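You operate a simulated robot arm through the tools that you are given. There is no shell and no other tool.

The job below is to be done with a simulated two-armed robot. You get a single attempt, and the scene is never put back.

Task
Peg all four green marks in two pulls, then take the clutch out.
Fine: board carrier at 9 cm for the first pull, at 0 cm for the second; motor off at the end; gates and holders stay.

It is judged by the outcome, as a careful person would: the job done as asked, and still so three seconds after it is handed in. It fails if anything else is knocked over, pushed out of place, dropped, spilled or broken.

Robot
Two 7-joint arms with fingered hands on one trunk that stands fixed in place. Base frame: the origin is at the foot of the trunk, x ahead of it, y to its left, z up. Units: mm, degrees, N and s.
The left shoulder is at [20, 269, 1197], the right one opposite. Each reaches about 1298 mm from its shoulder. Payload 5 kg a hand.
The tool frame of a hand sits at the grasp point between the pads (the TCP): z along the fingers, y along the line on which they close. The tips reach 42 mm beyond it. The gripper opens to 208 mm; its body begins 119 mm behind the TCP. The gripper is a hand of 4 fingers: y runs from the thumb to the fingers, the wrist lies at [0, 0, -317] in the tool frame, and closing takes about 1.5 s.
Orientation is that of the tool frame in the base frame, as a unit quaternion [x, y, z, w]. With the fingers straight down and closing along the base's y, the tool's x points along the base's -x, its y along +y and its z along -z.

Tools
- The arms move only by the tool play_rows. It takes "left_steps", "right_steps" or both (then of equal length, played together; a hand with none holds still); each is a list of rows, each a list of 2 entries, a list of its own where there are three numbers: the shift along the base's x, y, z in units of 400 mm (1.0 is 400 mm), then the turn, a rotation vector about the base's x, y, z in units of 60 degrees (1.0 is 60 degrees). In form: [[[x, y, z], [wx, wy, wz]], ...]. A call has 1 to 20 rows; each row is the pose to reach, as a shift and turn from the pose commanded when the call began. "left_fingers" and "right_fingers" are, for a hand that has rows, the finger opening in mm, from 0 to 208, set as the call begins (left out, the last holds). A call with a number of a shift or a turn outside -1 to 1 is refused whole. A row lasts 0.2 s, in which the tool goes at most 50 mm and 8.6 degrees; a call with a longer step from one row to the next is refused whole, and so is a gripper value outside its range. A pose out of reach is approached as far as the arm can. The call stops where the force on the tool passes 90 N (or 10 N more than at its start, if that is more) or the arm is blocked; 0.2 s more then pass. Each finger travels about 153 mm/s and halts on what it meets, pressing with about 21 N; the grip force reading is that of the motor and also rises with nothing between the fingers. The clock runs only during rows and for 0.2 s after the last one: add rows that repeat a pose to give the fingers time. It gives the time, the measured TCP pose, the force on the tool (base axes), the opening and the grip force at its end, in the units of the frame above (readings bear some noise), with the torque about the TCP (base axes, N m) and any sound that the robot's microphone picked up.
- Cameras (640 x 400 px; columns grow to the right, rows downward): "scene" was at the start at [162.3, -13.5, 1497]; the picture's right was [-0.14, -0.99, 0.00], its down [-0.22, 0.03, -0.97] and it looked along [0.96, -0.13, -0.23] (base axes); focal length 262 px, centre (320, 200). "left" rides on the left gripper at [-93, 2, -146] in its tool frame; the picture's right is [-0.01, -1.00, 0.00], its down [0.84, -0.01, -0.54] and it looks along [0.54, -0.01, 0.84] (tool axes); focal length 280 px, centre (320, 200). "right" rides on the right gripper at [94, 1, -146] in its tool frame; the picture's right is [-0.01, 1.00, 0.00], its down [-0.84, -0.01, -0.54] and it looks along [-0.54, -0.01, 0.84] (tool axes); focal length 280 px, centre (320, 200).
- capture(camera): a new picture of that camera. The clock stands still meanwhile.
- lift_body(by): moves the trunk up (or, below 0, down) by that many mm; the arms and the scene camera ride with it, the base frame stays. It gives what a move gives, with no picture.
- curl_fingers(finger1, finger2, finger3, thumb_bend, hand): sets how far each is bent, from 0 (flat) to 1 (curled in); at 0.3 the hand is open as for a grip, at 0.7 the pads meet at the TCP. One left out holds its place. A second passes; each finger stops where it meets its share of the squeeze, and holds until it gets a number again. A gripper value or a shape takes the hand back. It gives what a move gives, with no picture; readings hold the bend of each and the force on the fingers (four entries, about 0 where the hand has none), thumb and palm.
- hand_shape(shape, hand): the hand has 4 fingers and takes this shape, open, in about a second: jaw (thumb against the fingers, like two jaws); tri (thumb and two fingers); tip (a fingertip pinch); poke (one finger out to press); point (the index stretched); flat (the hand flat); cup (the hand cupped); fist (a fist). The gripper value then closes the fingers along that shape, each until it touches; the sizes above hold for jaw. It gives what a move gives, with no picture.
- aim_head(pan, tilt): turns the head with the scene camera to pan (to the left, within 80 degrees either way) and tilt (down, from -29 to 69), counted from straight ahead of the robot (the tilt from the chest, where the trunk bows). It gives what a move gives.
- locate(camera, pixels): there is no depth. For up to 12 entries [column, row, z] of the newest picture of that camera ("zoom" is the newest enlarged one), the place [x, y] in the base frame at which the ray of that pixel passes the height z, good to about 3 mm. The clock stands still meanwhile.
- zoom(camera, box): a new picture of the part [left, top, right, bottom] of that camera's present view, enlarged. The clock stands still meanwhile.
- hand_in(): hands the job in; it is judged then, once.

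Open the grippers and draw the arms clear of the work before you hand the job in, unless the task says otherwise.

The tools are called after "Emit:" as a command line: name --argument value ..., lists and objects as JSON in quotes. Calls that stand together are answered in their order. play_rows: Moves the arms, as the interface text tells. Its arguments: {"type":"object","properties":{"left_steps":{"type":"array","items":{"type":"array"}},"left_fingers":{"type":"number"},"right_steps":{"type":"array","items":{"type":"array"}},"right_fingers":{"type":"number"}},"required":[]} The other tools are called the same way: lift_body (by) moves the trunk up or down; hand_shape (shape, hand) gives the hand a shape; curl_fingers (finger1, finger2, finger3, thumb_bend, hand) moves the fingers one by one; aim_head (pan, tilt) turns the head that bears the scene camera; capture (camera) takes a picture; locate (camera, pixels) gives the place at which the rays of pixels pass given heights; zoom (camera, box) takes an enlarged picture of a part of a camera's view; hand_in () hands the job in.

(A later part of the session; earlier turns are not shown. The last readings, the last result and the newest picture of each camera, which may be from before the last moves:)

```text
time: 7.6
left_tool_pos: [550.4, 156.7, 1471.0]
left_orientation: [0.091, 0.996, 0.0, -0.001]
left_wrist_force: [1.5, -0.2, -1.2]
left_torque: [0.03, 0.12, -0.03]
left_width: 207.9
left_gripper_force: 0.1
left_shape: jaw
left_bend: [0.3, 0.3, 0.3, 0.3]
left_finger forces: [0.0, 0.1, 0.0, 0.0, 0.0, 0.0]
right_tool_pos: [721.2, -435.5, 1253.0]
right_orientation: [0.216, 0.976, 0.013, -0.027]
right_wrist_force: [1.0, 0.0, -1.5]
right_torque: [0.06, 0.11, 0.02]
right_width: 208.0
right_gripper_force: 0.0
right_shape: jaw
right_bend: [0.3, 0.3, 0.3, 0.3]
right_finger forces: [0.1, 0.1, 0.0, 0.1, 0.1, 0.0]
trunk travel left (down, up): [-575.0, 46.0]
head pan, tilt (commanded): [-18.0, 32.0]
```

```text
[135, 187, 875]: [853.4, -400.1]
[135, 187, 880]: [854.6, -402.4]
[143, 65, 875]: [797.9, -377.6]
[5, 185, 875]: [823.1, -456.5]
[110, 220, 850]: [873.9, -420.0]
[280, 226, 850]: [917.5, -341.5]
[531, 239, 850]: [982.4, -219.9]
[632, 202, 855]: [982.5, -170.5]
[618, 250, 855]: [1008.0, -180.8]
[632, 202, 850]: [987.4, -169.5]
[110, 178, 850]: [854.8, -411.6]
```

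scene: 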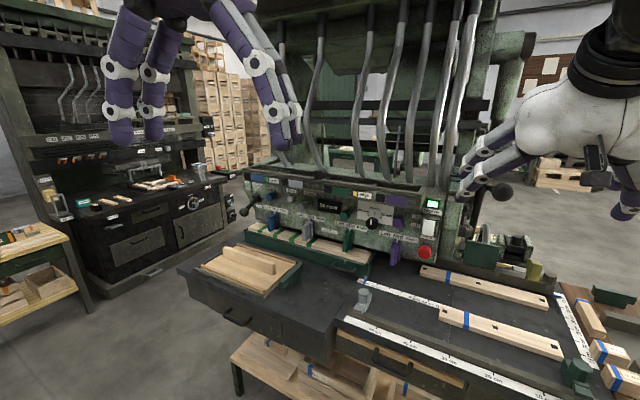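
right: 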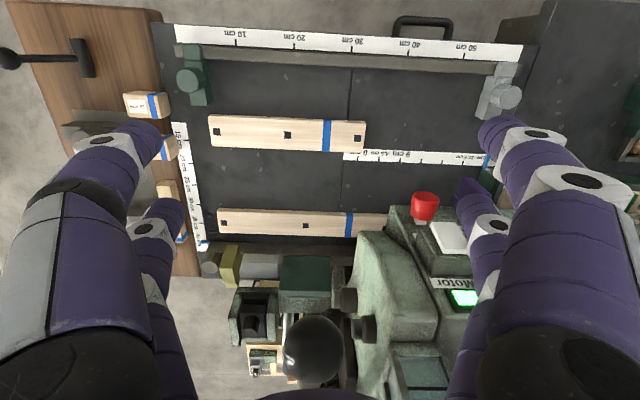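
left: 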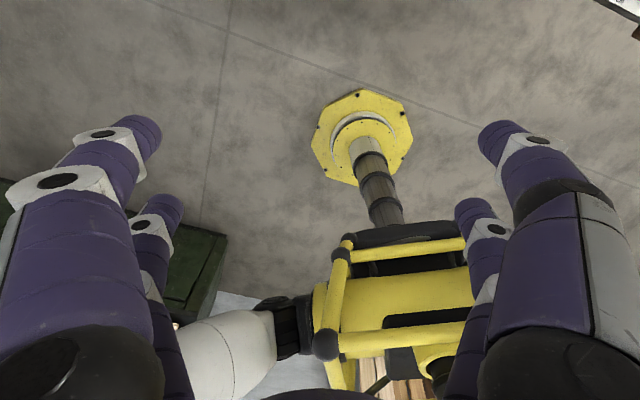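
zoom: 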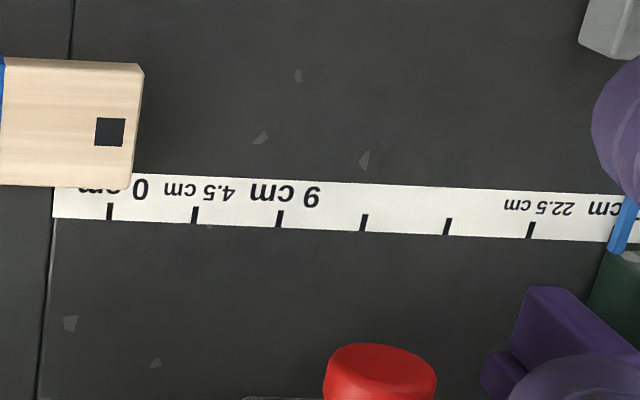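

The pointer passes about 4–8 mm behind the front board and the carrier clears the rear board. I'll try the right hand's "poke" shape to see how slim it is for pushing the carrier by its handle.

Emit:
hand_shape --shape "poke" --hand "right"

Emit:
capture --camera "right"

Emit:
aim_head --pan -30 --tilt 20

Emit:
capture --camera "scene"

```text
time: 8.5
left_tool_pos: [549.4, 159.1, 1471.8]
left_orientation: [0.091, 0.996, 0.0, 0.0]
left_wrist_force: [0.2, -0.6, -0.7]
left_torque: [-0.01, 0.03, 0.0]
left_width: 207.9
left_gripper_force: 0.1
left_shape: jaw
left_bend: [0.3, 0.3, 0.3, 0.3]
left_finger forces: [0.0, 0.0, 0.1, 0.1, 0.0, 0.1]
right_tool_pos: [720.0, -435.9, 1254.8]
right_orientation: [0.216, 0.976, 0.014, -0.028]
right_wrist_force: [0.5, 0.3, -0.8]
right_torque: [0.04, 0.01, 0.01]
right_width: 0.0
right_gripper_force: 0.1
right_shape: poke
right_bend: [1.0, 1.0, 1.0, 0.33]
right_finger forces: [0.0, 0.1, 0.0, 0.0, 0.1, 0.1]
trunk travel left (down, up): [-575.0, 46.0]
head pan, tilt (commanded): [-18.0, 32.0]
```

```text
taken
```

right: 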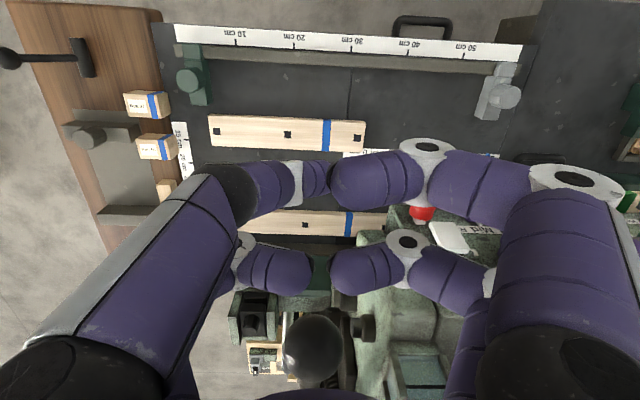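

```text
time: 9.2
left_tool_pos: [548.9, 157.5, 1471.9]
left_orientation: [0.091, 0.996, 0.0, 0.0]
left_wrist_force: [0.1, 0.8, 0.4]
left_torque: [0.04, -0.02, -0.01]
left_width: 207.9
left_gripper_force: 0.0
left_shape: jaw
left_bend: [0.3, 0.3, 0.3, 0.3]
left_finger forces: [0.0, 0.1, 0.0, 0.1, 0.0, 0.0]
right_tool_pos: [719.1, -437.1, 1253.6]
right_orientation: [0.215, 0.976, 0.014, -0.026]
right_wrist_force: [-0.6, -0.2, -0.1]
right_torque: [0.0, 0.03, -0.04]
right_width: 0.0
right_gripper_force: 0.1
right_shape: poke
right_bend: [1.0, 1.0, 1.0, 0.33]
right_finger forces: [0.0, 0.1, 0.0, 0.0, 0.1, 0.0]
trunk travel left (down, up): [-575.0, 46.0]
head pan, tilt (commanded): [-30.0, 20.0]
```

```text
taken
```

scene: 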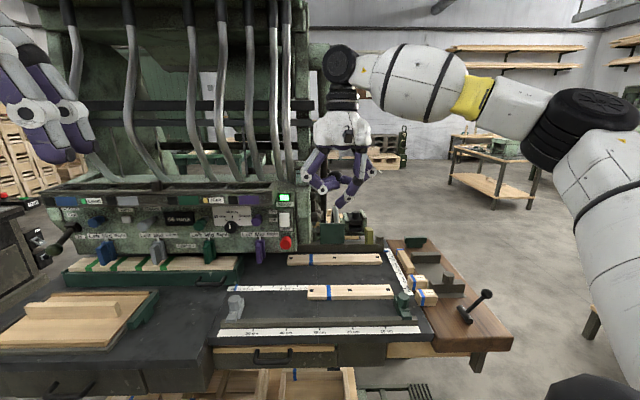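

I zoom on the right hand in the scene picture to see the poke shape.

Emit:
zoom --camera "scene" --box '[280, 80, 420, 230]'

Emit:
hand_shape --shape "point" --hand "right"

Emit:
zoom --camera "scene" --box '[280, 80, 420, 230]'

Emit:
hand_shape --shape "fist" --hand "right"

Emit:
zoom --camera "scene" --box '[280, 80, 420, 230]'

Emit:
hand_shape --shape "tip" --hand "right"

Emit:
zoom --camera "scene" --box '[280, 80, 420, 230]'

Emit:
capture --camera "right"

```text
2.67 times, centred on (350, 155) of scene
```

zoom: 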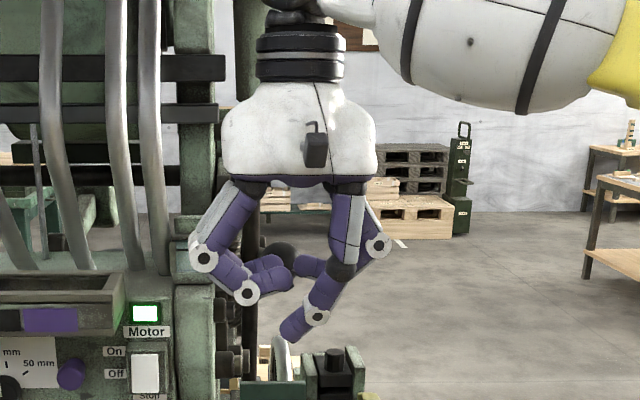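

```text
time: 10.1
left_tool_pos: [547.9, 158.5, 1473.3]
left_orientation: [0.091, 0.996, 0.001, 0.0]
left_wrist_force: [0.9, -1.1, -0.7]
left_torque: [-0.01, -0.02, 0.03]
left_width: 207.7
left_gripper_force: 0.1
left_shape: jaw
left_bend: [0.3, 0.3, 0.3, 0.3]
left_finger forces: [0.1, 0.0, 0.0, 0.0, 0.0, 0.0]
right_tool_pos: [719.4, -436.1, 1254.0]
right_orientation: [0.216, 0.976, 0.014, -0.026]
right_wrist_force: [0.3, 0.3, 1.2]
right_torque: [0.01, 0.01, 0.04]
right_width: 201.6
right_gripper_force: 0.1
right_shape: point
right_bend: [0.7, 1.0, 1.0, 0.32]
right_finger forces: [0.0, 0.1, 0.0, 0.1, 0.0, 0.0]
trunk travel left (down, up): [-575.0, 46.0]
head pan, tilt (commanded): [-30.0, 20.0]
```

```text
2.67 times, centred on (350, 155) of scene
```

zoom: 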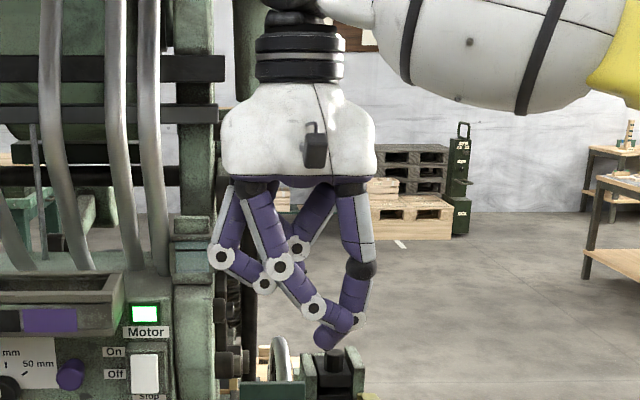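

```text
time: 11.0
left_tool_pos: [548.2, 158.3, 1472.7]
left_orientation: [0.09, 0.996, 0.0, 0.0]
left_wrist_force: [0.3, 0.6, 0.0]
left_torque: [-0.01, 0.01, -0.01]
left_width: 207.9
left_gripper_force: 0.0
left_shape: jaw
left_bend: [0.3, 0.3, 0.3, 0.3]
left_finger forces: [0.0, 0.0, 0.0, 0.0, 0.0, 0.1]
right_tool_pos: [718.8, -435.6, 1255.1]
right_orientation: [0.215, 0.976, 0.014, -0.027]
right_wrist_force: [-0.4, -0.3, -0.5]
right_torque: [0.0, 0.01, 0.0]
right_width: 0.1
right_gripper_force: 0.0
right_shape: fist
right_bend: [0.7, 1.0, 1.0, 0.4]
right_finger forces: [0.1, 0.0, 0.1, 0.1, 0.0, 0.0]
trunk travel left (down, up): [-575.0, 46.0]
head pan, tilt (commanded): [-30.0, 20.0]
```

```text
2.67 times, centred on (350, 155) of scene
```

zoom: 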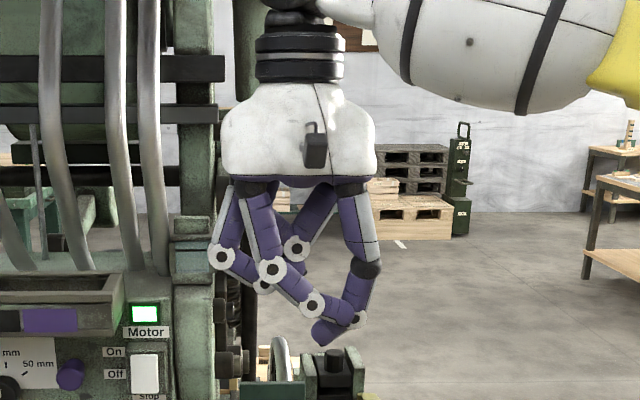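

```text
time: 11.9
left_tool_pos: [547.5, 158.1, 1473.0]
left_orientation: [0.091, 0.996, 0.0, 0.0]
left_wrist_force: [-0.4, -0.3, 0.2]
left_torque: [0.0, 0.01, 0.02]
left_width: 207.9
left_gripper_force: 0.0
left_shape: jaw
left_bend: [0.3, 0.3, 0.3, 0.3]
left_finger forces: [0.0, 0.0, 0.0, 0.0, 0.1, 0.1]
right_tool_pos: [718.4, -435.6, 1255.3]
right_orientation: [0.216, 0.976, 0.014, -0.027]
right_wrist_force: [0.2, -0.5, -0.3]
right_torque: [0.03, -0.01, -0.01]
right_width: 208.0
right_gripper_force: 0.1
right_shape: tip
right_bend: [0.3, 0.3, 0.3, 0.3]
right_finger forces: [0.0, 0.0, 0.0, 0.0, 0.0, 0.1]
trunk travel left (down, up): [-575.0, 46.0]
head pan, tilt (commanded): [-30.0, 20.0]
```

```text
2.67 times, centred on (350, 155) of scene
```

zoom: 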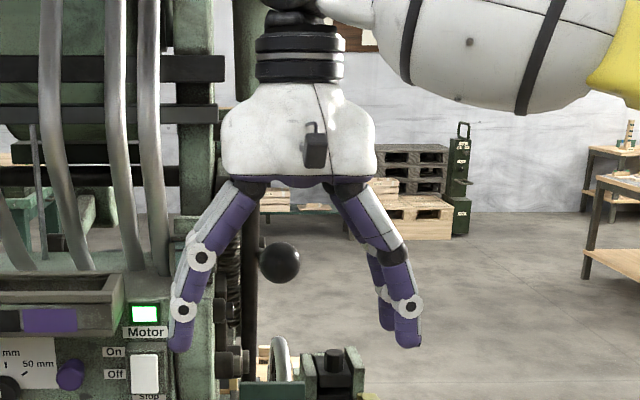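

```text
taken
```

right: 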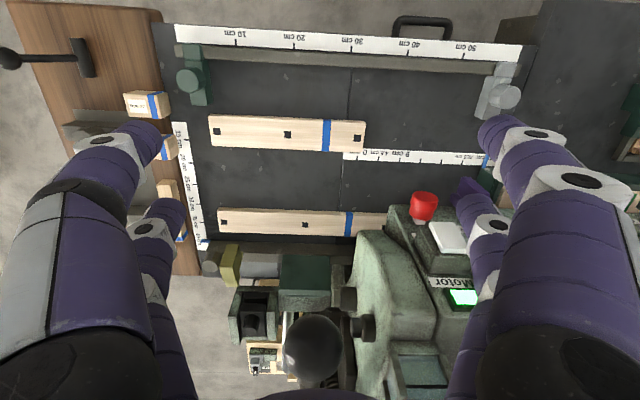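

The hand is a 2+2 four-finger layout; in "poke" the thumb tip lies on the tool axis. I now measure the holders' hanging positions, since the hand must work beneath them; zoom and locate from the scene.

Emit:
aim_head --pan -10 --tilt 28

Emit:
zoom --camera "scene" --box '[270, 130, 400, 230]'

```text
time: 12.7
left_tool_pos: [549.1, 159.3, 1471.8]
left_orientation: [0.09, 0.996, -0.001, 0.001]
left_wrist_force: [1.1, 0.0, -0.2]
left_torque: [-0.03, -0.03, -0.01]
left_width: 207.8
left_gripper_force: 0.1
left_shape: jaw
left_bend: [0.3, 0.3, 0.3, 0.3]
left_finger forces: [0.0, 0.1, 0.0, 0.0, 0.0, 0.0]
right_tool_pos: [721.1, -436.1, 1254.2]
right_orientation: [0.216, 0.976, 0.013, -0.027]
right_wrist_force: [-0.1, -0.8, -0.3]
right_torque: [0.02, -0.01, 0.01]
right_width: 207.9
right_gripper_force: 0.1
right_shape: tip
right_bend: [0.3, 0.3, 0.3, 0.3]
right_finger forces: [0.0, 0.0, 0.0, 0.0, 0.0, 0.0]
trunk travel left (down, up): [-575.0, 46.0]
head pan, tilt (commanded): [-10.0, 28.0]
```

```text
4.00 times, centred on (335, 180) of scene
```

zoom: 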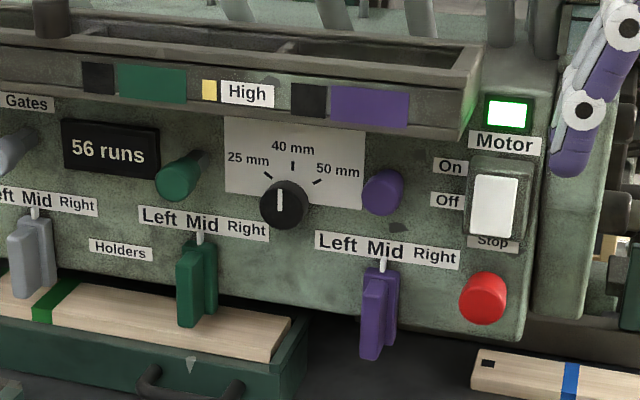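

I locate the green and purple holder tops and bottoms and knob/switch points at candidate heights.

Emit:
locate --camera "zoom" --pixels '[[198, 237, 1020], [198, 237, 1050], [190, 325, 930], [190, 325, 950], [190, 325, 970], [370, 358, 930], [370, 358, 950], [370, 358, 970], [381, 265, 1020], [381, 265, 1050], [172, 180, 1080], [172, 180, 1110]]'

Emit:
locate --camera "zoom" --pixels '[[495, 205, 1080], [495, 205, 1110], [495, 205, 1140], [382, 192, 1080], [382, 192, 1110], [300, 312, 950], [300, 312, 970], [430, 338, 950], [430, 338, 970], [482, 298, 1020], [482, 298, 1035], [440, 130, 1200]]'

```text
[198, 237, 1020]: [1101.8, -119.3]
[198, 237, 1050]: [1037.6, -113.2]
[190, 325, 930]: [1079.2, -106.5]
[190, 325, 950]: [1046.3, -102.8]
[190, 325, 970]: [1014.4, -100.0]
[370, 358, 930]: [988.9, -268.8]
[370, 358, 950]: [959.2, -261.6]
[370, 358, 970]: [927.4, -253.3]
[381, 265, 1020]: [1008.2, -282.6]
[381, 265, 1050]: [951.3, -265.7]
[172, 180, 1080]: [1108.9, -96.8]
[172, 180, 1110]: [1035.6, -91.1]
```

```text
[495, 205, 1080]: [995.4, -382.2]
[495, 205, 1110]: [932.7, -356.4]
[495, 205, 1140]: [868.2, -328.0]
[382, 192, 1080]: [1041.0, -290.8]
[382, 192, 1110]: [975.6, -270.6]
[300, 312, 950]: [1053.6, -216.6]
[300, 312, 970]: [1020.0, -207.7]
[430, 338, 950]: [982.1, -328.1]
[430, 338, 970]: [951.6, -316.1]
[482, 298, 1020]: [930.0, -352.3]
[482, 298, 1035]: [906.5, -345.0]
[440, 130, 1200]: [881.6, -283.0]
```

Holders hang at r≈-132 (green) and 48 (purple), 180 mm apart, bottoms near z=950, protruding about 27 mm; knobs reach about n=-25. I zoom the right camera on the grey stop post to measure how far it reaches towards the carrier.

Emit:
zoom --camera "right" --box '[430, 40, 560, 140]'

Emit:
locate --camera "right" --pixels '[[485, 119, 850], [485, 119, 870], [508, 97, 905], [520, 62, 870], [490, 160, 850]]'

```text
4.00 times, centred on (495, 90) of right
```

zoom: 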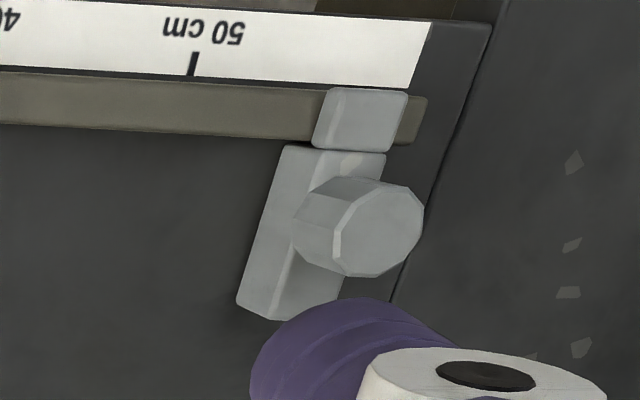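

```text
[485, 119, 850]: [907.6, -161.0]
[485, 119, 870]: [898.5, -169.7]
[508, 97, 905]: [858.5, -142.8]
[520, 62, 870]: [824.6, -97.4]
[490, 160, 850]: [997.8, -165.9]
```

The stop's base plate ends near n=-96 and its post tops out at z≈908. I plan to grip the handle with the hand's far finger pair only (near pair curled away), so I test which bends belong to the far pair.

Emit:
curl_fingers --hand "right" --finger1 0.3 --finger2 0.3 --finger3 1.0 --thumb_bend 1.0

Emit:
capture --camera "right"

```text
time: 13.7
left_tool_pos: [549.3, 159.2, 1472.3]
left_orientation: [0.09, 0.996, 0.0, -0.001]
left_wrist_force: [0.4, 0.7, 0.5]
left_torque: [-0.04, 0.0, 0.02]
left_width: 207.6
left_gripper_force: 0.2
left_shape: jaw
left_bend: [0.3, 0.3, 0.3, 0.3]
left_finger forces: [0.1, 0.0, 0.0, 0.1, 0.1, 0.0]
right_tool_pos: [718.6, -435.3, 1255.2]
right_orientation: [0.216, 0.976, 0.014, -0.027]
right_wrist_force: [0.7, 0.2, -0.4]
right_torque: [0.0, 0.02, -0.03]
right_width: 80.7
right_gripper_force: 0.0
right_shape: fingers
right_bend: [0.3, 0.3, 1.0, 1.0]
right_finger forces: [0.0, 0.0, 0.0, 0.0, 0.0, 0.0]
trunk travel left (down, up): [-575.0, 46.0]
head pan, tilt (commanded): [-10.0, 28.0]
```

```text
taken
```

right: 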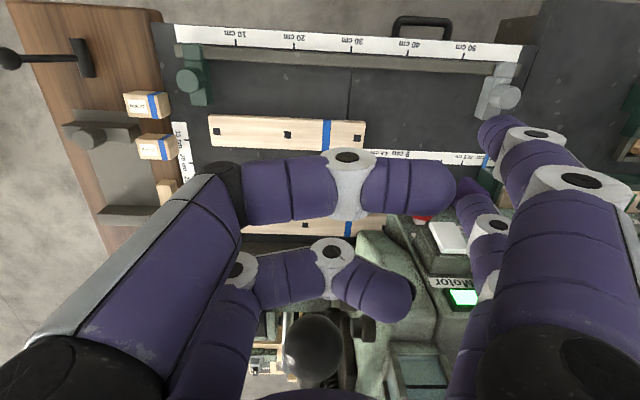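

Finger3 and thumb are on one side (thumb near, finger3 far); finger1 and finger2 on the other. I test finger1 curled with finger3 open.

Emit:
curl_fingers --hand "right" --finger1 1.0 --finger2 0.3 --finger3 0.3 --thumb_bend 1.0

Emit:
capture --camera "right"

Emit:
aim_head --pan -30 --tilt 20

Emit:
zoom --camera "scene" --box '[280, 80, 420, 230]'

```text
time: 14.7
left_tool_pos: [548.7, 158.8, 1472.9]
left_orientation: [0.091, 0.996, 0.0, -0.001]
left_wrist_force: [-0.2, 0.2, 0.1]
left_torque: [0.05, 0.03, 0.0]
left_width: 208.1
left_gripper_force: 0.0
left_shape: jaw
left_bend: [0.3, 0.3, 0.3, 0.3]
left_finger forces: [0.0, 0.0, 0.0, 0.0, 0.0, 0.0]
right_tool_pos: [719.2, -436.2, 1254.7]
right_orientation: [0.216, 0.976, 0.014, -0.027]
right_wrist_force: [-0.3, 0.5, 0.0]
right_torque: [0.01, 0.05, 0.02]
right_width: 43.9
right_gripper_force: 0.1
right_shape: fingers
right_bend: [0.86, 0.3, 0.3, 1.0]
right_finger forces: [0.1, 0.1, 0.0, 0.0, 0.0, 0.1]
trunk travel left (down, up): [-575.0, 46.0]
head pan, tilt (commanded): [-10.0, 28.0]
```

```text
taken
```

right: 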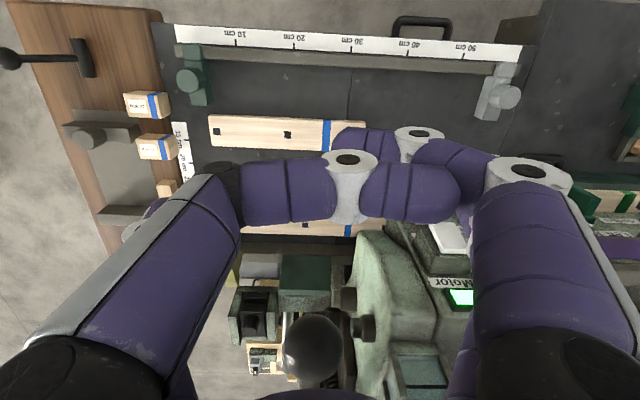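

```text
time: 15.6
left_tool_pos: [549.0, 157.6, 1471.8]
left_orientation: [0.09, 0.996, 0.0, 0.0]
left_wrist_force: [-0.9, 0.3, -0.2]
left_torque: [0.03, 0.0, 0.03]
left_width: 208.2
left_gripper_force: 0.0
left_shape: jaw
left_bend: [0.3, 0.3, 0.3, 0.3]
left_finger forces: [0.1, 0.0, 0.0, 0.0, 0.0, 0.0]
right_tool_pos: [719.4, -436.4, 1255.4]
right_orientation: [0.215, 0.976, 0.014, -0.026]
right_wrist_force: [-0.1, -0.2, 0.7]
right_torque: [0.0, -0.03, 0.04]
right_width: 36.4
right_gripper_force: 0.0
right_shape: fingers
right_bend: [0.96, 0.3, 0.3, 1.0]
right_finger forces: [0.0, 0.0, 0.0, 0.1, 0.0, 0.0]
trunk travel left (down, up): [-575.0, 46.0]
head pan, tilt (commanded): [-30.0, 20.0]
```

```text
2.67 times, centred on (350, 155) of scene
```

zoom: 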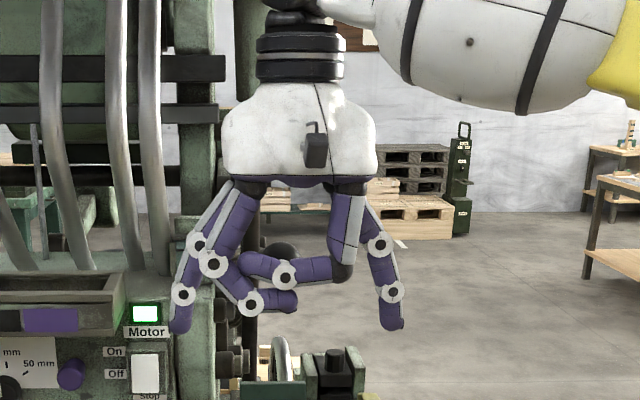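

Far pair = finger2 and finger3; near pair = finger1 and thumb. I check the jig wedge's position left of the handle before descending, with a head view toward it.

Emit:
aim_head --pan -5 --tilt 32

Emit:
capture --camera "scene"

Emit:
zoom --camera "scene" --box '[230, 160, 390, 260]'

```text
time: 16.5
left_tool_pos: [548.4, 157.9, 1472.2]
left_orientation: [0.091, 0.996, 0.0, -0.001]
left_wrist_force: [0.0, -0.5, 0.3]
left_torque: [0.02, 0.0, 0.01]
left_width: 208.0
left_gripper_force: 0.1
left_shape: jaw
left_bend: [0.3, 0.3, 0.3, 0.3]
left_finger forces: [0.1, 0.0, 0.0, 0.1, 0.1, 0.1]
right_tool_pos: [719.5, -436.2, 1256.0]
right_orientation: [0.216, 0.976, 0.014, -0.026]
right_wrist_force: [0.3, -0.1, 0.0]
right_torque: [0.0, -0.01, 0.0]
right_width: 36.4
right_gripper_force: 0.0
right_shape: fingers
right_bend: [0.96, 0.3, 0.3, 1.0]
right_finger forces: [0.0, 0.0, 0.0, 0.0, 0.0, 0.1]
trunk travel left (down, up): [-575.0, 46.0]
head pan, tilt (commanded): [-5.0, 32.0]
```

```text
taken
```

scene: 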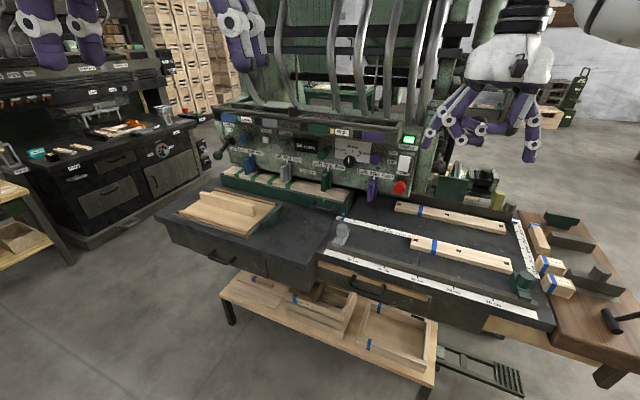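

```text
4.00 times, centred on (310, 210) of scene
```

zoom: 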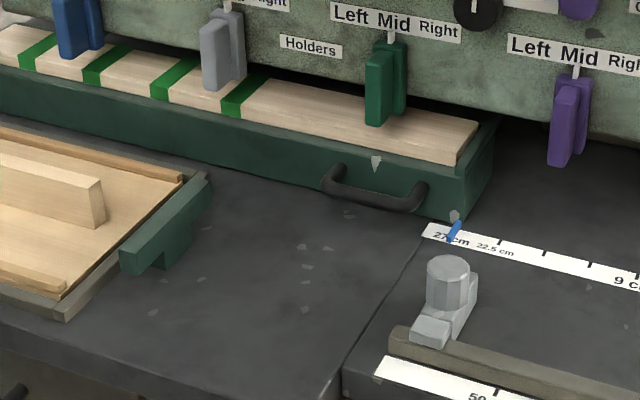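

I locate the wedge edge, handle corners and carrier corner in this enlarged picture.

Emit:
locate --camera "zoom" --pixels '[[212, 190, 860], [212, 190, 880], [185, 265, 855], [325, 183, 877], [408, 206, 877], [427, 190, 877], [337, 165, 877], [462, 219, 850], [446, 270, 905], [470, 160, 915], [470, 160, 925], [460, 165, 915]]'

```text
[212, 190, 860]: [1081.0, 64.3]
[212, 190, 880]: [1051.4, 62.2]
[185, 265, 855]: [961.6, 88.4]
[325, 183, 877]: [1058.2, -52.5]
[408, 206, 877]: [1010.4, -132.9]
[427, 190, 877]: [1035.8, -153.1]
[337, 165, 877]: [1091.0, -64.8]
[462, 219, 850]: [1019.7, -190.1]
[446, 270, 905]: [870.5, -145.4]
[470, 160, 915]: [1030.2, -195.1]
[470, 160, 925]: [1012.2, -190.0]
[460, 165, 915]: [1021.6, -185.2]
```

The wedge is 50 mm clear of the planned finger positions. I move the right hand along the machine front, tilted 20° forward, to a pre-approach point 150 mm back from the handle.

Emit:
play_rows --right_steps '[[[0.05, 0.079, -0.0445], [-0.0157, -0.0283, -0.005]], [[0.1, 0.1575, -0.089], [-0.0313, -0.0565, -0.01]], [[0.15, 0.236, -0.1335], [-0.047, -0.0848, -0.015]], [[0.2, 0.315, -0.178], [-0.0627, -0.113, -0.02]], [[0.25, 0.394, -0.2225], [-0.0783, -0.141, -0.025]], [[0.3, 0.4725, -0.267], [-0.094, -0.1695, -0.03]], [[0.35, 0.551, -0.3115], [-0.11, -0.198, -0.035]], [[0.4, 0.63, -0.356], [-0.125, -0.226, -0.04]], [[0.45, 0.709, -0.4005], [-0.141, -0.254, -0.045]], [[0.5, 0.7875, -0.445], [-0.157, -0.2825, -0.05]], [[0.55, 0.866, -0.4895], [-0.172, -0.311, -0.0555]], [[0.6, 0.945, -0.534], [-0.188, -0.339, -0.0605]]]'

Emit:
curl_fingers --hand "right" --finger1 1.0 --finger2 0.4 --finger3 0.4 --thumb_bend 1.0

Emit:
capture --camera "right"

Emit:
capture --camera "scene"

```text
time: 19.1
left_tool_pos: [549.7, 159.9, 1472.0]
left_orientation: [0.089, 0.996, -0.001, -0.001]
left_wrist_force: [0.7, 2.0, 0.0]
left_torque: [-0.22, 0.05, 0.0]
left_width: 207.9
left_gripper_force: 0.0
left_shape: jaw
left_bend: [0.3, 0.3, 0.3, 0.3]
left_finger forces: [0.1, 0.0, 0.1, 0.1, 0.0, 0.1]
right_tool_pos: [960.2, -58.7, 1041.5]
right_orientation: [0.242, 0.955, -0.044, 0.169]
right_wrist_force: [0.5, -0.2, 0.8]
right_torque: [0.01, 0.15, -0.05]
right_width: 36.4
right_gripper_force: 0.1
right_shape: fingers
right_bend: [0.96, 0.3, 0.3, 1.0]
right_finger forces: [0.1, 0.1, 0.0, 0.0, 0.0, 0.1]
trunk travel left (down, up): [-575.0, 46.0]
head pan, tilt (commanded): [-5.0, 32.0]
```

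```text
time: 20.1
left_tool_pos: [548.7, 157.9, 1471.8]
left_orientation: [0.091, 0.996, 0.0, -0.001]
left_wrist_force: [-0.5, -0.7, -0.1]
left_torque: [0.01, -0.01, 0.03]
left_width: 208.0
left_gripper_force: 0.1
left_shape: jaw
left_bend: [0.3, 0.3, 0.3, 0.3]
left_finger forces: [0.1, 0.0, 0.0, 0.0, 0.0, 0.0]
right_tool_pos: [959.1, -59.6, 1041.3]
right_orientation: [0.241, 0.955, -0.043, 0.167]
right_wrist_force: [-0.6, 0.5, -0.5]
right_torque: [0.0, 0.01, 0.01]
right_width: 36.2
right_gripper_force: 0.2
right_shape: fingers
right_bend: [0.96, 0.4, 0.4, 1.0]
right_finger forces: [0.0, 0.0, 0.0, 0.0, 0.0, 0.1]
trunk travel left (down, up): [-575.0, 46.0]
head pan, tilt (commanded): [-5.0, 32.0]
```

```text
taken
```

right: 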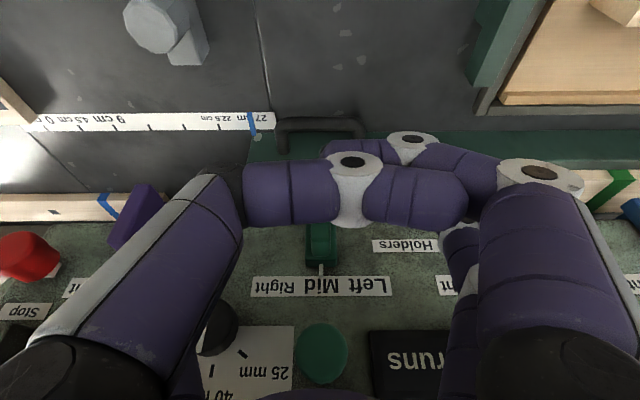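

```text
taken
```

scene: 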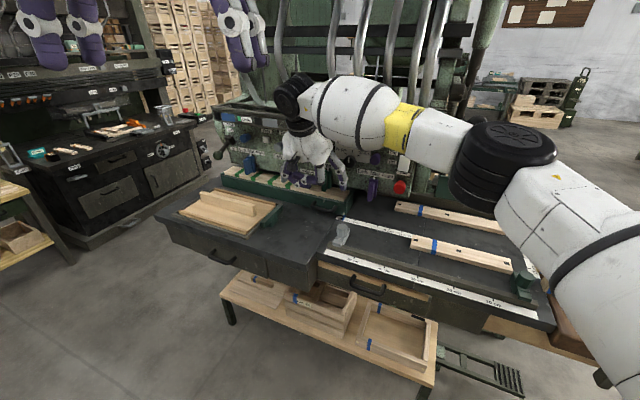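

The hand is centred on the handle (handle at cols 277–365 in the right view). I zoom the scene to check the clearance to the panel and holders.

Emit:
zoom --camera "scene" --box '[230, 70, 430, 260]'

Emit:
zoom --camera "right" --box '[180, 80, 480, 270]'

```text
2.11 times, centred on (330, 165) of scene
```

zoom: 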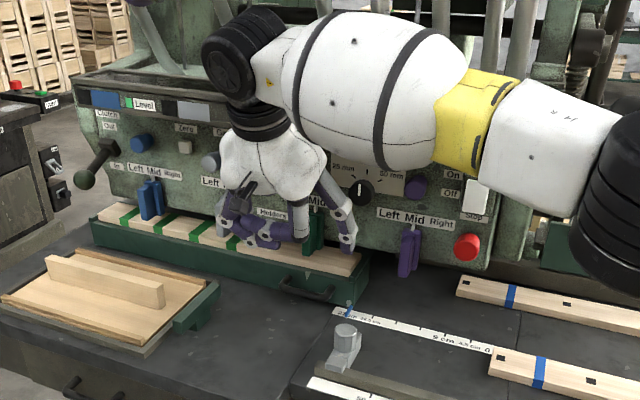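

```text
2.11 times, centred on (330, 175) of right
```

zoom: 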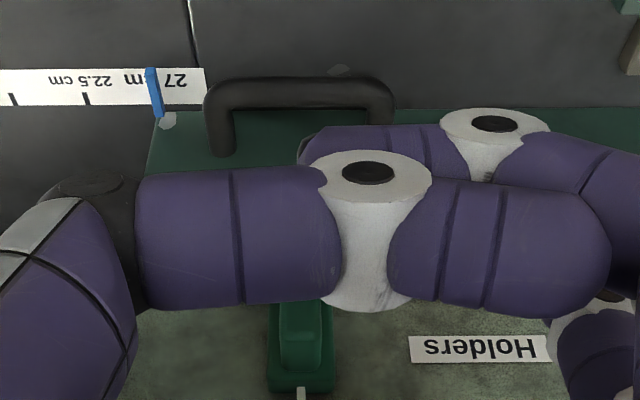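

Clearances look fine; the elbow is well away from the lever ball. I descend 100 mm along the tool axis toward the handle and look again.

Emit:
play_rows --right_steps '[[[0.0188, -0.0102, -0.0588], [0, 0, 0]], [[0.0376, -0.0204, -0.1175], [0, 0, 0]], [[0.0564, -0.0306, -0.176], [0, 0, 0]], [[0.0752, -0.0408, -0.235], [0, 0, 0]]]'

Emit:
capture --camera "right"

Emit:
zoom --camera "scene" --box '[250, 120, 410, 250]'

```text
time: 21.1
left_tool_pos: [549.9, 159.0, 1471.8]
left_orientation: [0.091, 0.996, 0.0, 0.0]
left_wrist_force: [0.2, -0.3, 0.7]
left_torque: [-0.01, 0.05, 0.02]
left_width: 207.9
left_gripper_force: 0.0
left_shape: jaw
left_bend: [0.3, 0.3, 0.3, 0.3]
left_finger forces: [0.1, 0.0, 0.1, 0.0, 0.0, 0.0]
right_tool_pos: [989.0, -78.5, 945.8]
right_orientation: [0.241, 0.955, -0.043, 0.168]
right_wrist_force: [0.0, -0.6, 0.5]
right_torque: [0.03, 0.07, -0.02]
right_width: 36.3
right_gripper_force: 0.1
right_shape: fingers
right_bend: [0.96, 0.4, 0.4, 1.0]
right_finger forces: [0.1, 0.1, 0.1, 0.0, 0.0, 0.0]
trunk travel left (down, up): [-575.0, 46.0]
head pan, tilt (commanded): [-5.0, 32.0]
```

```text
taken
```

right: 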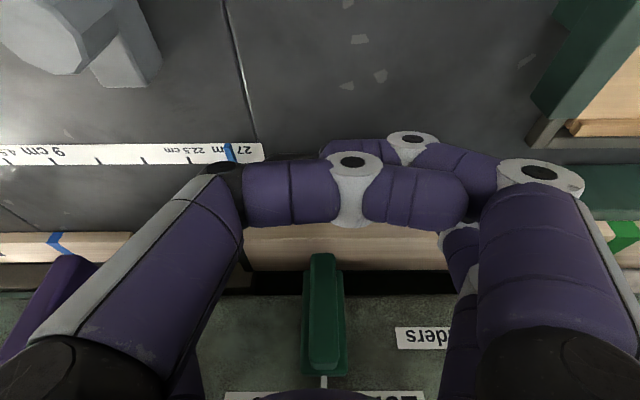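

```text
3.08 times, centred on (330, 185) of scene
```

zoom: 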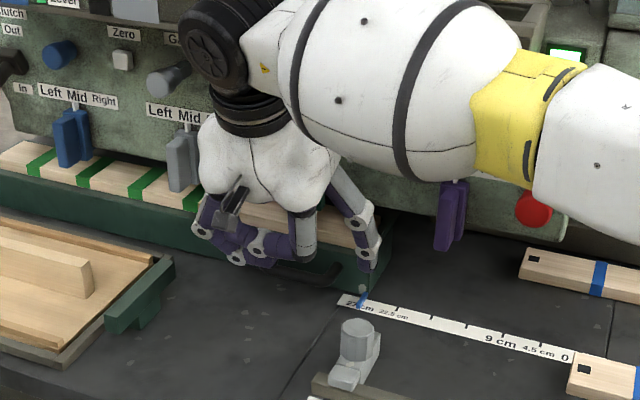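

Fingers straddle the handle region and clear the holder. I descend the last 47 mm to the grip height (TCP about (1004,-82,900)).

Emit:
play_rows --right_steps '[[[0.01, -0.003, -0.03], [0, 0, 0]], [[0.02, -0.005, -0.06], [0, 0, 0]], [[0.03, -0.007, -0.09], [0, 0, 0]], [[0.038, -0.009, -0.113], [0, 0, 0]]]'

Emit:
capture --camera "right"

Emit:
zoom --camera "scene" --box '[270, 150, 390, 240]'

```text
time: 22.1
left_tool_pos: [547.8, 157.1, 1473.5]
left_orientation: [0.09, 0.996, 0.0, 0.0]
left_wrist_force: [-0.4, 0.5, -0.5]
left_torque: [-0.03, -0.03, -0.02]
left_width: 208.1
left_gripper_force: 0.0
left_shape: jaw
left_bend: [0.3, 0.3, 0.3, 0.3]
left_finger forces: [0.1, 0.0, 0.1, 0.1, 0.0, 0.0]
right_tool_pos: [1005.8, -78.8, 900.5]
right_orientation: [0.242, 0.955, -0.043, 0.166]
right_wrist_force: [-1.7, 0.3, 0.3]
right_torque: [0.08, 0.04, -0.1]
right_width: 36.3
right_gripper_force: 1.1
right_shape: fingers
right_bend: [0.96, 0.4, 0.4, 1.0]
right_finger forces: [0.1, 0.1, 1.1, 0.0, 0.0, 0.1]
trunk travel left (down, up): [-575.0, 46.0]
head pan, tilt (commanded): [-5.0, 32.0]
```

```text
taken
```

right: 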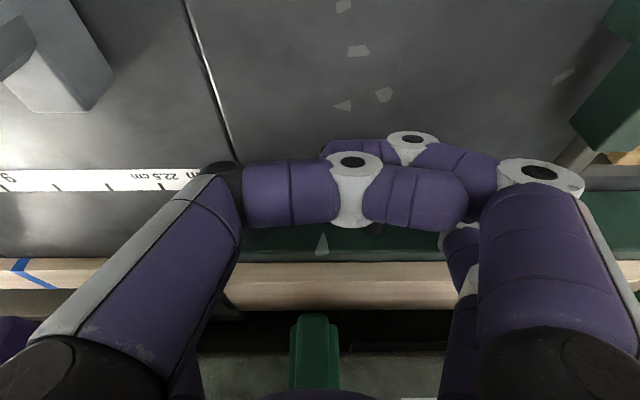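

```text
4.44 times, centred on (330, 195) of scene
```

zoom: 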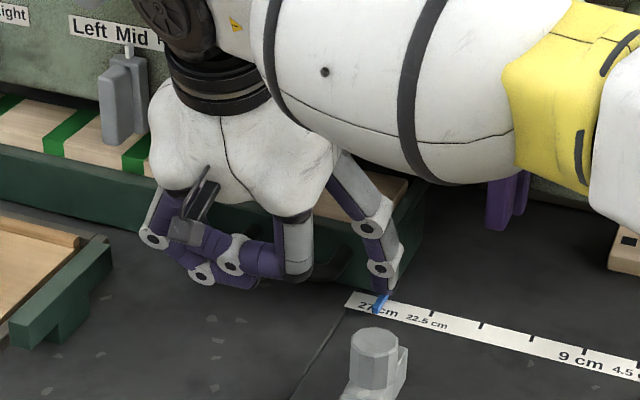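

Finger3 feels 1.1 N, probably brushing near the blue pointer at (380,303). I raise 6 mm and then close the far pair onto the handle.

Emit:
play_rows --right_steps '[[[0.0, 0.0, 0.008], [0, 0, 0]], [[0.0, 0.0, 0.015], [0, 0, 0]]]'

Emit:
curl_fingers --hand "right" --finger2 0.46 --finger3 0.46

```text
time: 22.7
left_tool_pos: [548.6, 158.5, 1472.6]
left_orientation: [0.092, 0.996, 0.001, 0.0]
left_wrist_force: [-0.1, 0.3, 0.2]
left_torque: [0.01, 0.02, 0.03]
left_width: 207.8
left_gripper_force: 0.1
left_shape: jaw
left_bend: [0.3, 0.3, 0.3, 0.3]
left_finger forces: [0.1, 0.0, 0.0, 0.0, 0.0, 0.0]
right_tool_pos: [1004.6, -79.7, 907.2]
right_orientation: [0.242, 0.955, -0.043, 0.168]
right_wrist_force: [-2.4, 1.1, -0.5]
right_torque: [0.12, 0.06, -0.15]
right_width: 36.2
right_gripper_force: 0.6
right_shape: fingers
right_bend: [0.96, 0.4, 0.4, 1.0]
right_finger forces: [0.0, 0.3, 2.0, 0.0, 0.1, 0.0]
trunk travel left (down, up): [-575.0, 46.0]
head pan, tilt (commanded): [-5.0, 32.0]
```

```text
time: 23.7
left_tool_pos: [548.2, 158.7, 1473.2]
left_orientation: [0.091, 0.996, 0.0, 0.0]
left_wrist_force: [-0.2, -0.6, -0.2]
left_torque: [0.0, -0.02, 0.02]
left_width: 207.9
left_gripper_force: 0.0
left_shape: jaw
left_bend: [0.3, 0.3, 0.3, 0.3]
left_finger forces: [0.0, 0.0, 0.1, 0.0, 0.0, 0.0]
right_tool_pos: [1004.5, -78.9, 906.7]
right_orientation: [0.241, 0.955, -0.043, 0.166]
right_wrist_force: [-5.1, 1.0, -0.3]
right_torque: [0.01, 0.19, -0.31]
right_width: 36.4
right_gripper_force: 3.0
right_shape: fingers
right_bend: [0.96, 0.45, 0.44, 1.0]
right_finger forces: [0.0, 1.4, 3.8, 0.1, 0.0, 0.0]
trunk travel left (down, up): [-575.0, 46.0]
head pan, tilt (commanded): [-5.0, 32.0]
```

The reaction (-5.1,1.0) N points back out along -n, so the fingertips press on the carrier's front face. I back off 8 mm away from the face.

Emit:
play_rows --right_steps '[[[-0.009, 0.005, 0.0], [0, 0, 0]], [[-0.0176, 0.0095, 0.0], [0, 0, 0]]]'

Emit:
capture --camera "right"

Emit:
zoom --camera "scene" --box '[270, 150, 390, 240]'

```text
time: 24.3
left_tool_pos: [547.1, 157.9, 1473.0]
left_orientation: [0.091, 0.996, 0.0, 0.0]
left_wrist_force: [0.9, -0.8, -0.2]
left_torque: [0.02, 0.0, -0.02]
left_width: 208.0
left_gripper_force: 0.2
left_shape: jaw
left_bend: [0.3, 0.3, 0.3, 0.3]
left_finger forces: [0.1, 0.0, 0.1, 0.1, 0.0, 0.1]
right_tool_pos: [997.2, -75.5, 907.7]
right_orientation: [0.242, 0.955, -0.043, 0.167]
right_wrist_force: [0.1, 0.5, 0.8]
right_torque: [0.01, 0.03, 0.0]
right_width: 36.1
right_gripper_force: 0.1
right_shape: fingers
right_bend: [0.96, 0.46, 0.46, 1.0]
right_finger forces: [0.1, 0.1, 0.0, 0.0, 0.0, 0.1]
trunk travel left (down, up): [-575.0, 46.0]
head pan, tilt (commanded): [-5.0, 32.0]
```

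```text
taken
```

right: 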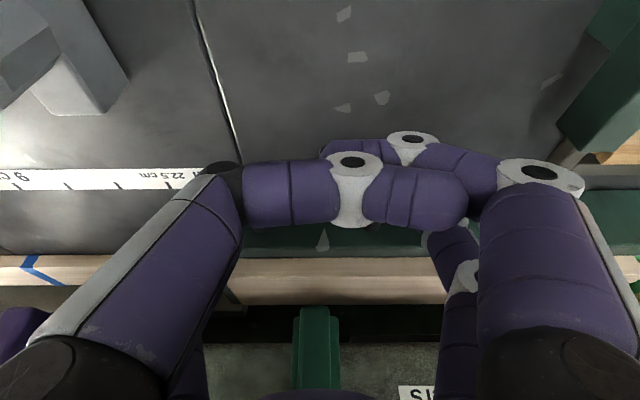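

```text
4.44 times, centred on (330, 195) of scene
```

zoom: 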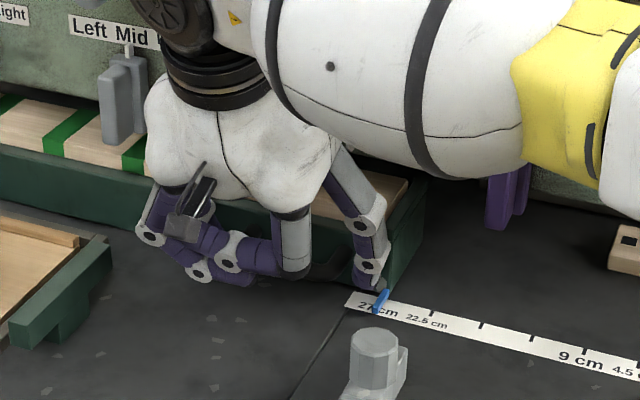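

Contact is gone. I now close the far pair further so it clamps the handle from both sides.

Emit:
curl_fingers --hand "right" --finger2 0.53 --finger3 0.53

Emit:
zoom --camera "scene" --box '[290, 170, 380, 240]'

```text
time: 25.3
left_tool_pos: [548.8, 157.7, 1472.9]
left_orientation: [0.091, 0.996, 0.0, 0.0]
left_wrist_force: [-0.3, -0.4, 0.6]
left_torque: [-0.02, -0.02, 0.01]
left_width: 208.0
left_gripper_force: 0.0
left_shape: jaw
left_bend: [0.3, 0.3, 0.3, 0.3]
left_finger forces: [0.0, 0.1, 0.0, 0.0, 0.0, 0.0]
right_tool_pos: [998.0, -77.3, 906.9]
right_orientation: [0.242, 0.955, -0.043, 0.167]
right_wrist_force: [-2.0, -3.2, -1.0]
right_torque: [-0.05, 0.09, -0.17]
right_width: 36.3
right_gripper_force: 3.8
right_shape: fingers
right_bend: [0.96, 0.52, 0.5, 1.0]
right_finger forces: [0.1, 1.7, 5.6, 0.0, 0.1, 0.0]
trunk travel left (down, up): [-575.0, 46.0]
head pan, tilt (commanded): [-5.0, 32.0]
```

```text
5.71 times, centred on (335, 205) of scene
```

zoom: 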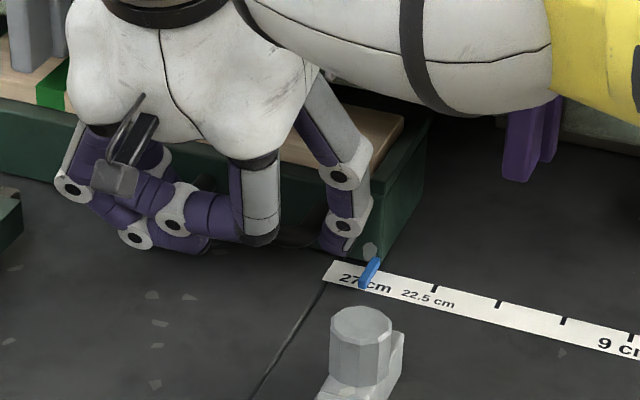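

Finger3 presses the handle's right side (5.6 N), finger2 just begins to touch. I close a bit more to clamp.

Emit:
curl_fingers --hand "right" --finger2 0.62 --finger3 0.56

Emit:
zoom --camera "scene" --box '[290, 170, 380, 240]'

```text
time: 26.3
left_tool_pos: [549.2, 158.3, 1472.1]
left_orientation: [0.09, 0.996, 0.0, 0.0]
left_wrist_force: [-0.4, 0.1, 0.1]
left_torque: [-0.01, 0.03, 0.0]
left_width: 207.9
left_gripper_force: 0.1
left_shape: jaw
left_bend: [0.3, 0.3, 0.3, 0.3]
left_finger forces: [0.1, 0.0, 0.0, 0.0, 0.0, 0.0]
right_tool_pos: [997.4, -74.9, 907.2]
right_orientation: [0.242, 0.955, -0.042, 0.168]
right_wrist_force: [0.8, -0.6, -1.7]
right_torque: [0.02, 0.02, -0.01]
right_width: 36.3
right_gripper_force: 7.6
right_shape: fingers
right_bend: [0.96, 0.52, 0.49, 1.0]
right_finger forces: [0.1, 7.3, 7.0, 0.0, 0.0, 0.0]
trunk travel left (down, up): [-575.0, 46.0]
head pan, tilt (commanded): [-5.0, 32.0]
```

```text
5.71 times, centred on (335, 205) of scene
```

zoom: 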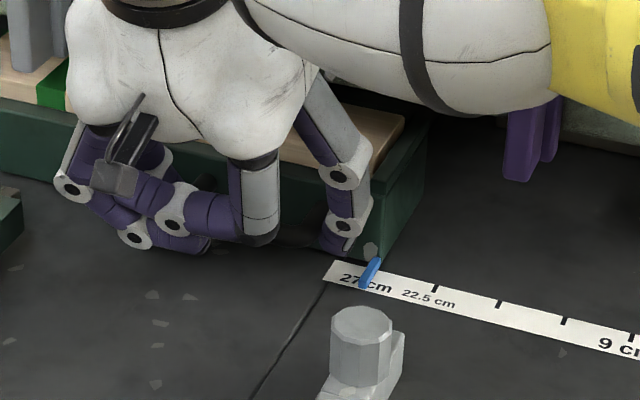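

Both fingers clamp the handle with about 7 N. I slide the carrier 60 mm along the scale first and check.

Emit:
play_rows --right_steps '[[[-0.0143, -0.0264, 0], [0, 0, 0]], [[-0.0286, -0.0527, 0], [0, 0, 0]], [[-0.0429, -0.0791, 0], [0, 0, 0]], [[-0.0572, -0.1055, 0], [0, 0, 0]], [[-0.0715, -0.1319, 0], [0, 0, 0]]]'

Emit:
capture --camera "scene"

Emit:
zoom --camera "scene" --box '[300, 160, 420, 250]'

```text
time: 27.5
left_tool_pos: [548.2, 158.5, 1472.6]
left_orientation: [0.09, 0.996, 0.0, 0.001]
left_wrist_force: [-0.8, -0.7, 0.2]
left_torque: [0.03, -0.06, -0.01]
left_width: 208.2
left_gripper_force: 0.0
left_shape: jaw
left_bend: [0.3, 0.3, 0.3, 0.3]
left_finger forces: [0.1, 0.1, 0.1, 0.0, 0.1, 0.1]
right_tool_pos: [968.0, -128.7, 906.8]
right_orientation: [0.242, 0.955, -0.044, 0.167]
right_wrist_force: [-1.7, -3.0, -4.5]
right_torque: [0.1, 0.18, -0.09]
right_width: 36.1
right_gripper_force: 7.7
right_shape: fingers
right_bend: [0.96, 0.52, 0.49, 1.0]
right_finger forces: [0.1, 6.6, 8.4, 0.0, 0.0, 0.0]
trunk travel left (down, up): [-575.0, 46.0]
head pan, tilt (commanded): [-5.0, 32.0]
```

```text
taken
```

scene: 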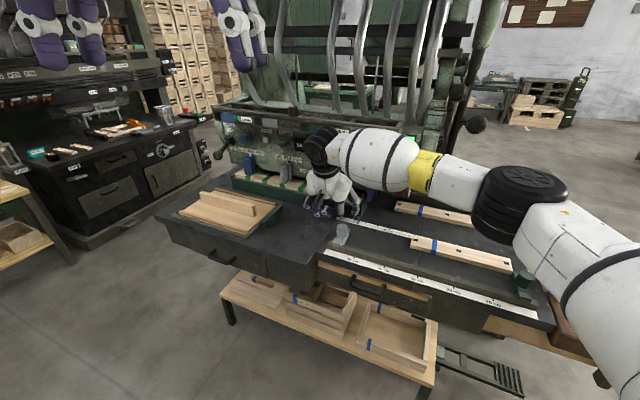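

```text
4.44 times, centred on (360, 205) of scene
```

zoom: 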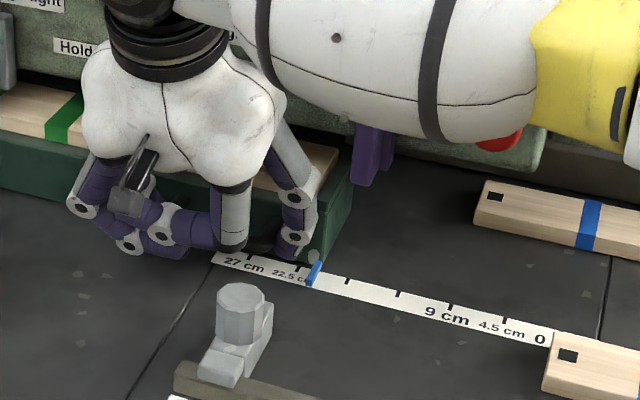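

The carrier follows (pointer now near 21 cm). The curled finger1 will pass close to the grey stop's base, so I check the base's rear corner position in this zoom.

Emit:
locate --camera "zoom" --pixels '[[273, 304, 870], [273, 304, 880], [273, 304, 890], [272, 330, 850], [240, 300, 908], [130, 255, 870], [130, 255, 880], [316, 283, 853], [348, 281, 850], [247, 262, 850]]'

```text
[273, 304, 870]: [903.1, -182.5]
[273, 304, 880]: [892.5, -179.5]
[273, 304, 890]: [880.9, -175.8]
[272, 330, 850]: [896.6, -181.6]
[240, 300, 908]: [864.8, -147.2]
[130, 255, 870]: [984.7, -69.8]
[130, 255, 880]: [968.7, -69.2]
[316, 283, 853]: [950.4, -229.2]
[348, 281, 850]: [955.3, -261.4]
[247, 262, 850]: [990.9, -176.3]
```

The base's rear corner is at n≈-94, top z≈876, only a few mm from the curled fingers' sweep. I shift the hand 7 mm toward the carrier first, then check forces.

Emit:
play_rows --right_steps '[[[0.008, -0.0042, 0], [0, 0, 0]], [[0.0155, -0.0083, 0], [0, 0, 0]]]'

```text
time: 28.1
left_tool_pos: [548.7, 160.1, 1472.8]
left_orientation: [0.09, 0.996, 0.0, -0.001]
left_wrist_force: [0.0, 0.1, 0.5]
left_torque: [0.02, 0.01, -0.01]
left_width: 207.9
left_gripper_force: 0.1
left_shape: jaw
left_bend: [0.3, 0.3, 0.3, 0.3]
left_finger forces: [0.0, 0.1, 0.1, 0.1, 0.0, 0.0]
right_tool_pos: [973.4, -130.2, 908.2]
right_orientation: [0.24, 0.955, -0.043, 0.166]
right_wrist_force: [-11.9, 7.0, -6.4]
right_torque: [0.37, 0.5, 0.02]
right_width: 36.2
right_gripper_force: 8.5
right_shape: fingers
right_bend: [0.96, 0.53, 0.49, 1.0]
right_finger forces: [0.1, 8.6, 8.1, 0.1, 0.0, 0.0]
trunk travel left (down, up): [-575.0, 46.0]
head pan, tilt (commanded): [-5.0, 32.0]
```

Force toward the face is 14 N, acceptable. I continue sliding: about 60 mm more along the scale, slowly.

Emit:
play_rows --right_steps '[[[-0.0143, -0.0264, 0], [0, 0, 0]], [[-0.0286, -0.0527, 0], [0, 0, 0]], [[-0.0429, -0.0791, 0], [0, 0, 0]], [[-0.0572, -0.1055, 0], [0, 0, 0]], [[-0.0715, -0.1319, 0], [0, 0, 0]]]'

Emit:
capture --camera "right"

Emit:
zoom --camera "scene" --box '[310, 160, 430, 250]'

```text
time: 29.3
left_tool_pos: [549.0, 158.6, 1473.0]
left_orientation: [0.09, 0.996, 0.0, 0.0]
left_wrist_force: [0.1, -0.3, -0.1]
left_torque: [0.03, 0.01, 0.0]
left_width: 208.0
left_gripper_force: 0.0
left_shape: jaw
left_bend: [0.3, 0.3, 0.3, 0.3]
left_finger forces: [0.1, 0.1, 0.0, 0.1, 0.0, 0.1]
right_tool_pos: [944.8, -184.2, 907.3]
right_orientation: [0.243, 0.955, -0.044, 0.168]
right_wrist_force: [-21.7, 8.3, -8.4]
right_torque: [0.72, 0.84, -0.95]
right_width: 36.5
right_gripper_force: 14.7
right_shape: fingers
right_bend: [0.96, 0.53, 0.49, 1.0]
right_finger forces: [0.1, 7.0, 22.2, 0.0, 0.0, 0.0]
trunk travel left (down, up): [-575.0, 46.0]
head pan, tilt (commanded): [-5.0, 32.0]
```

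```text
taken
```

right: 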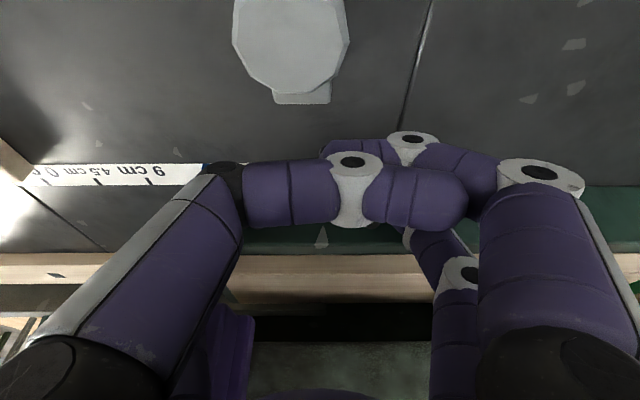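

```text
4.44 times, centred on (370, 205) of scene
```

zoom: 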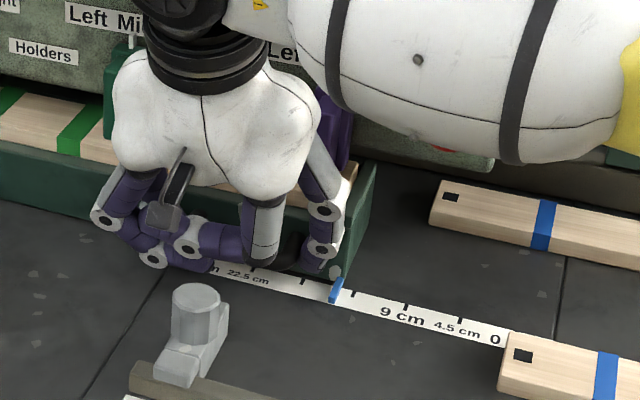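

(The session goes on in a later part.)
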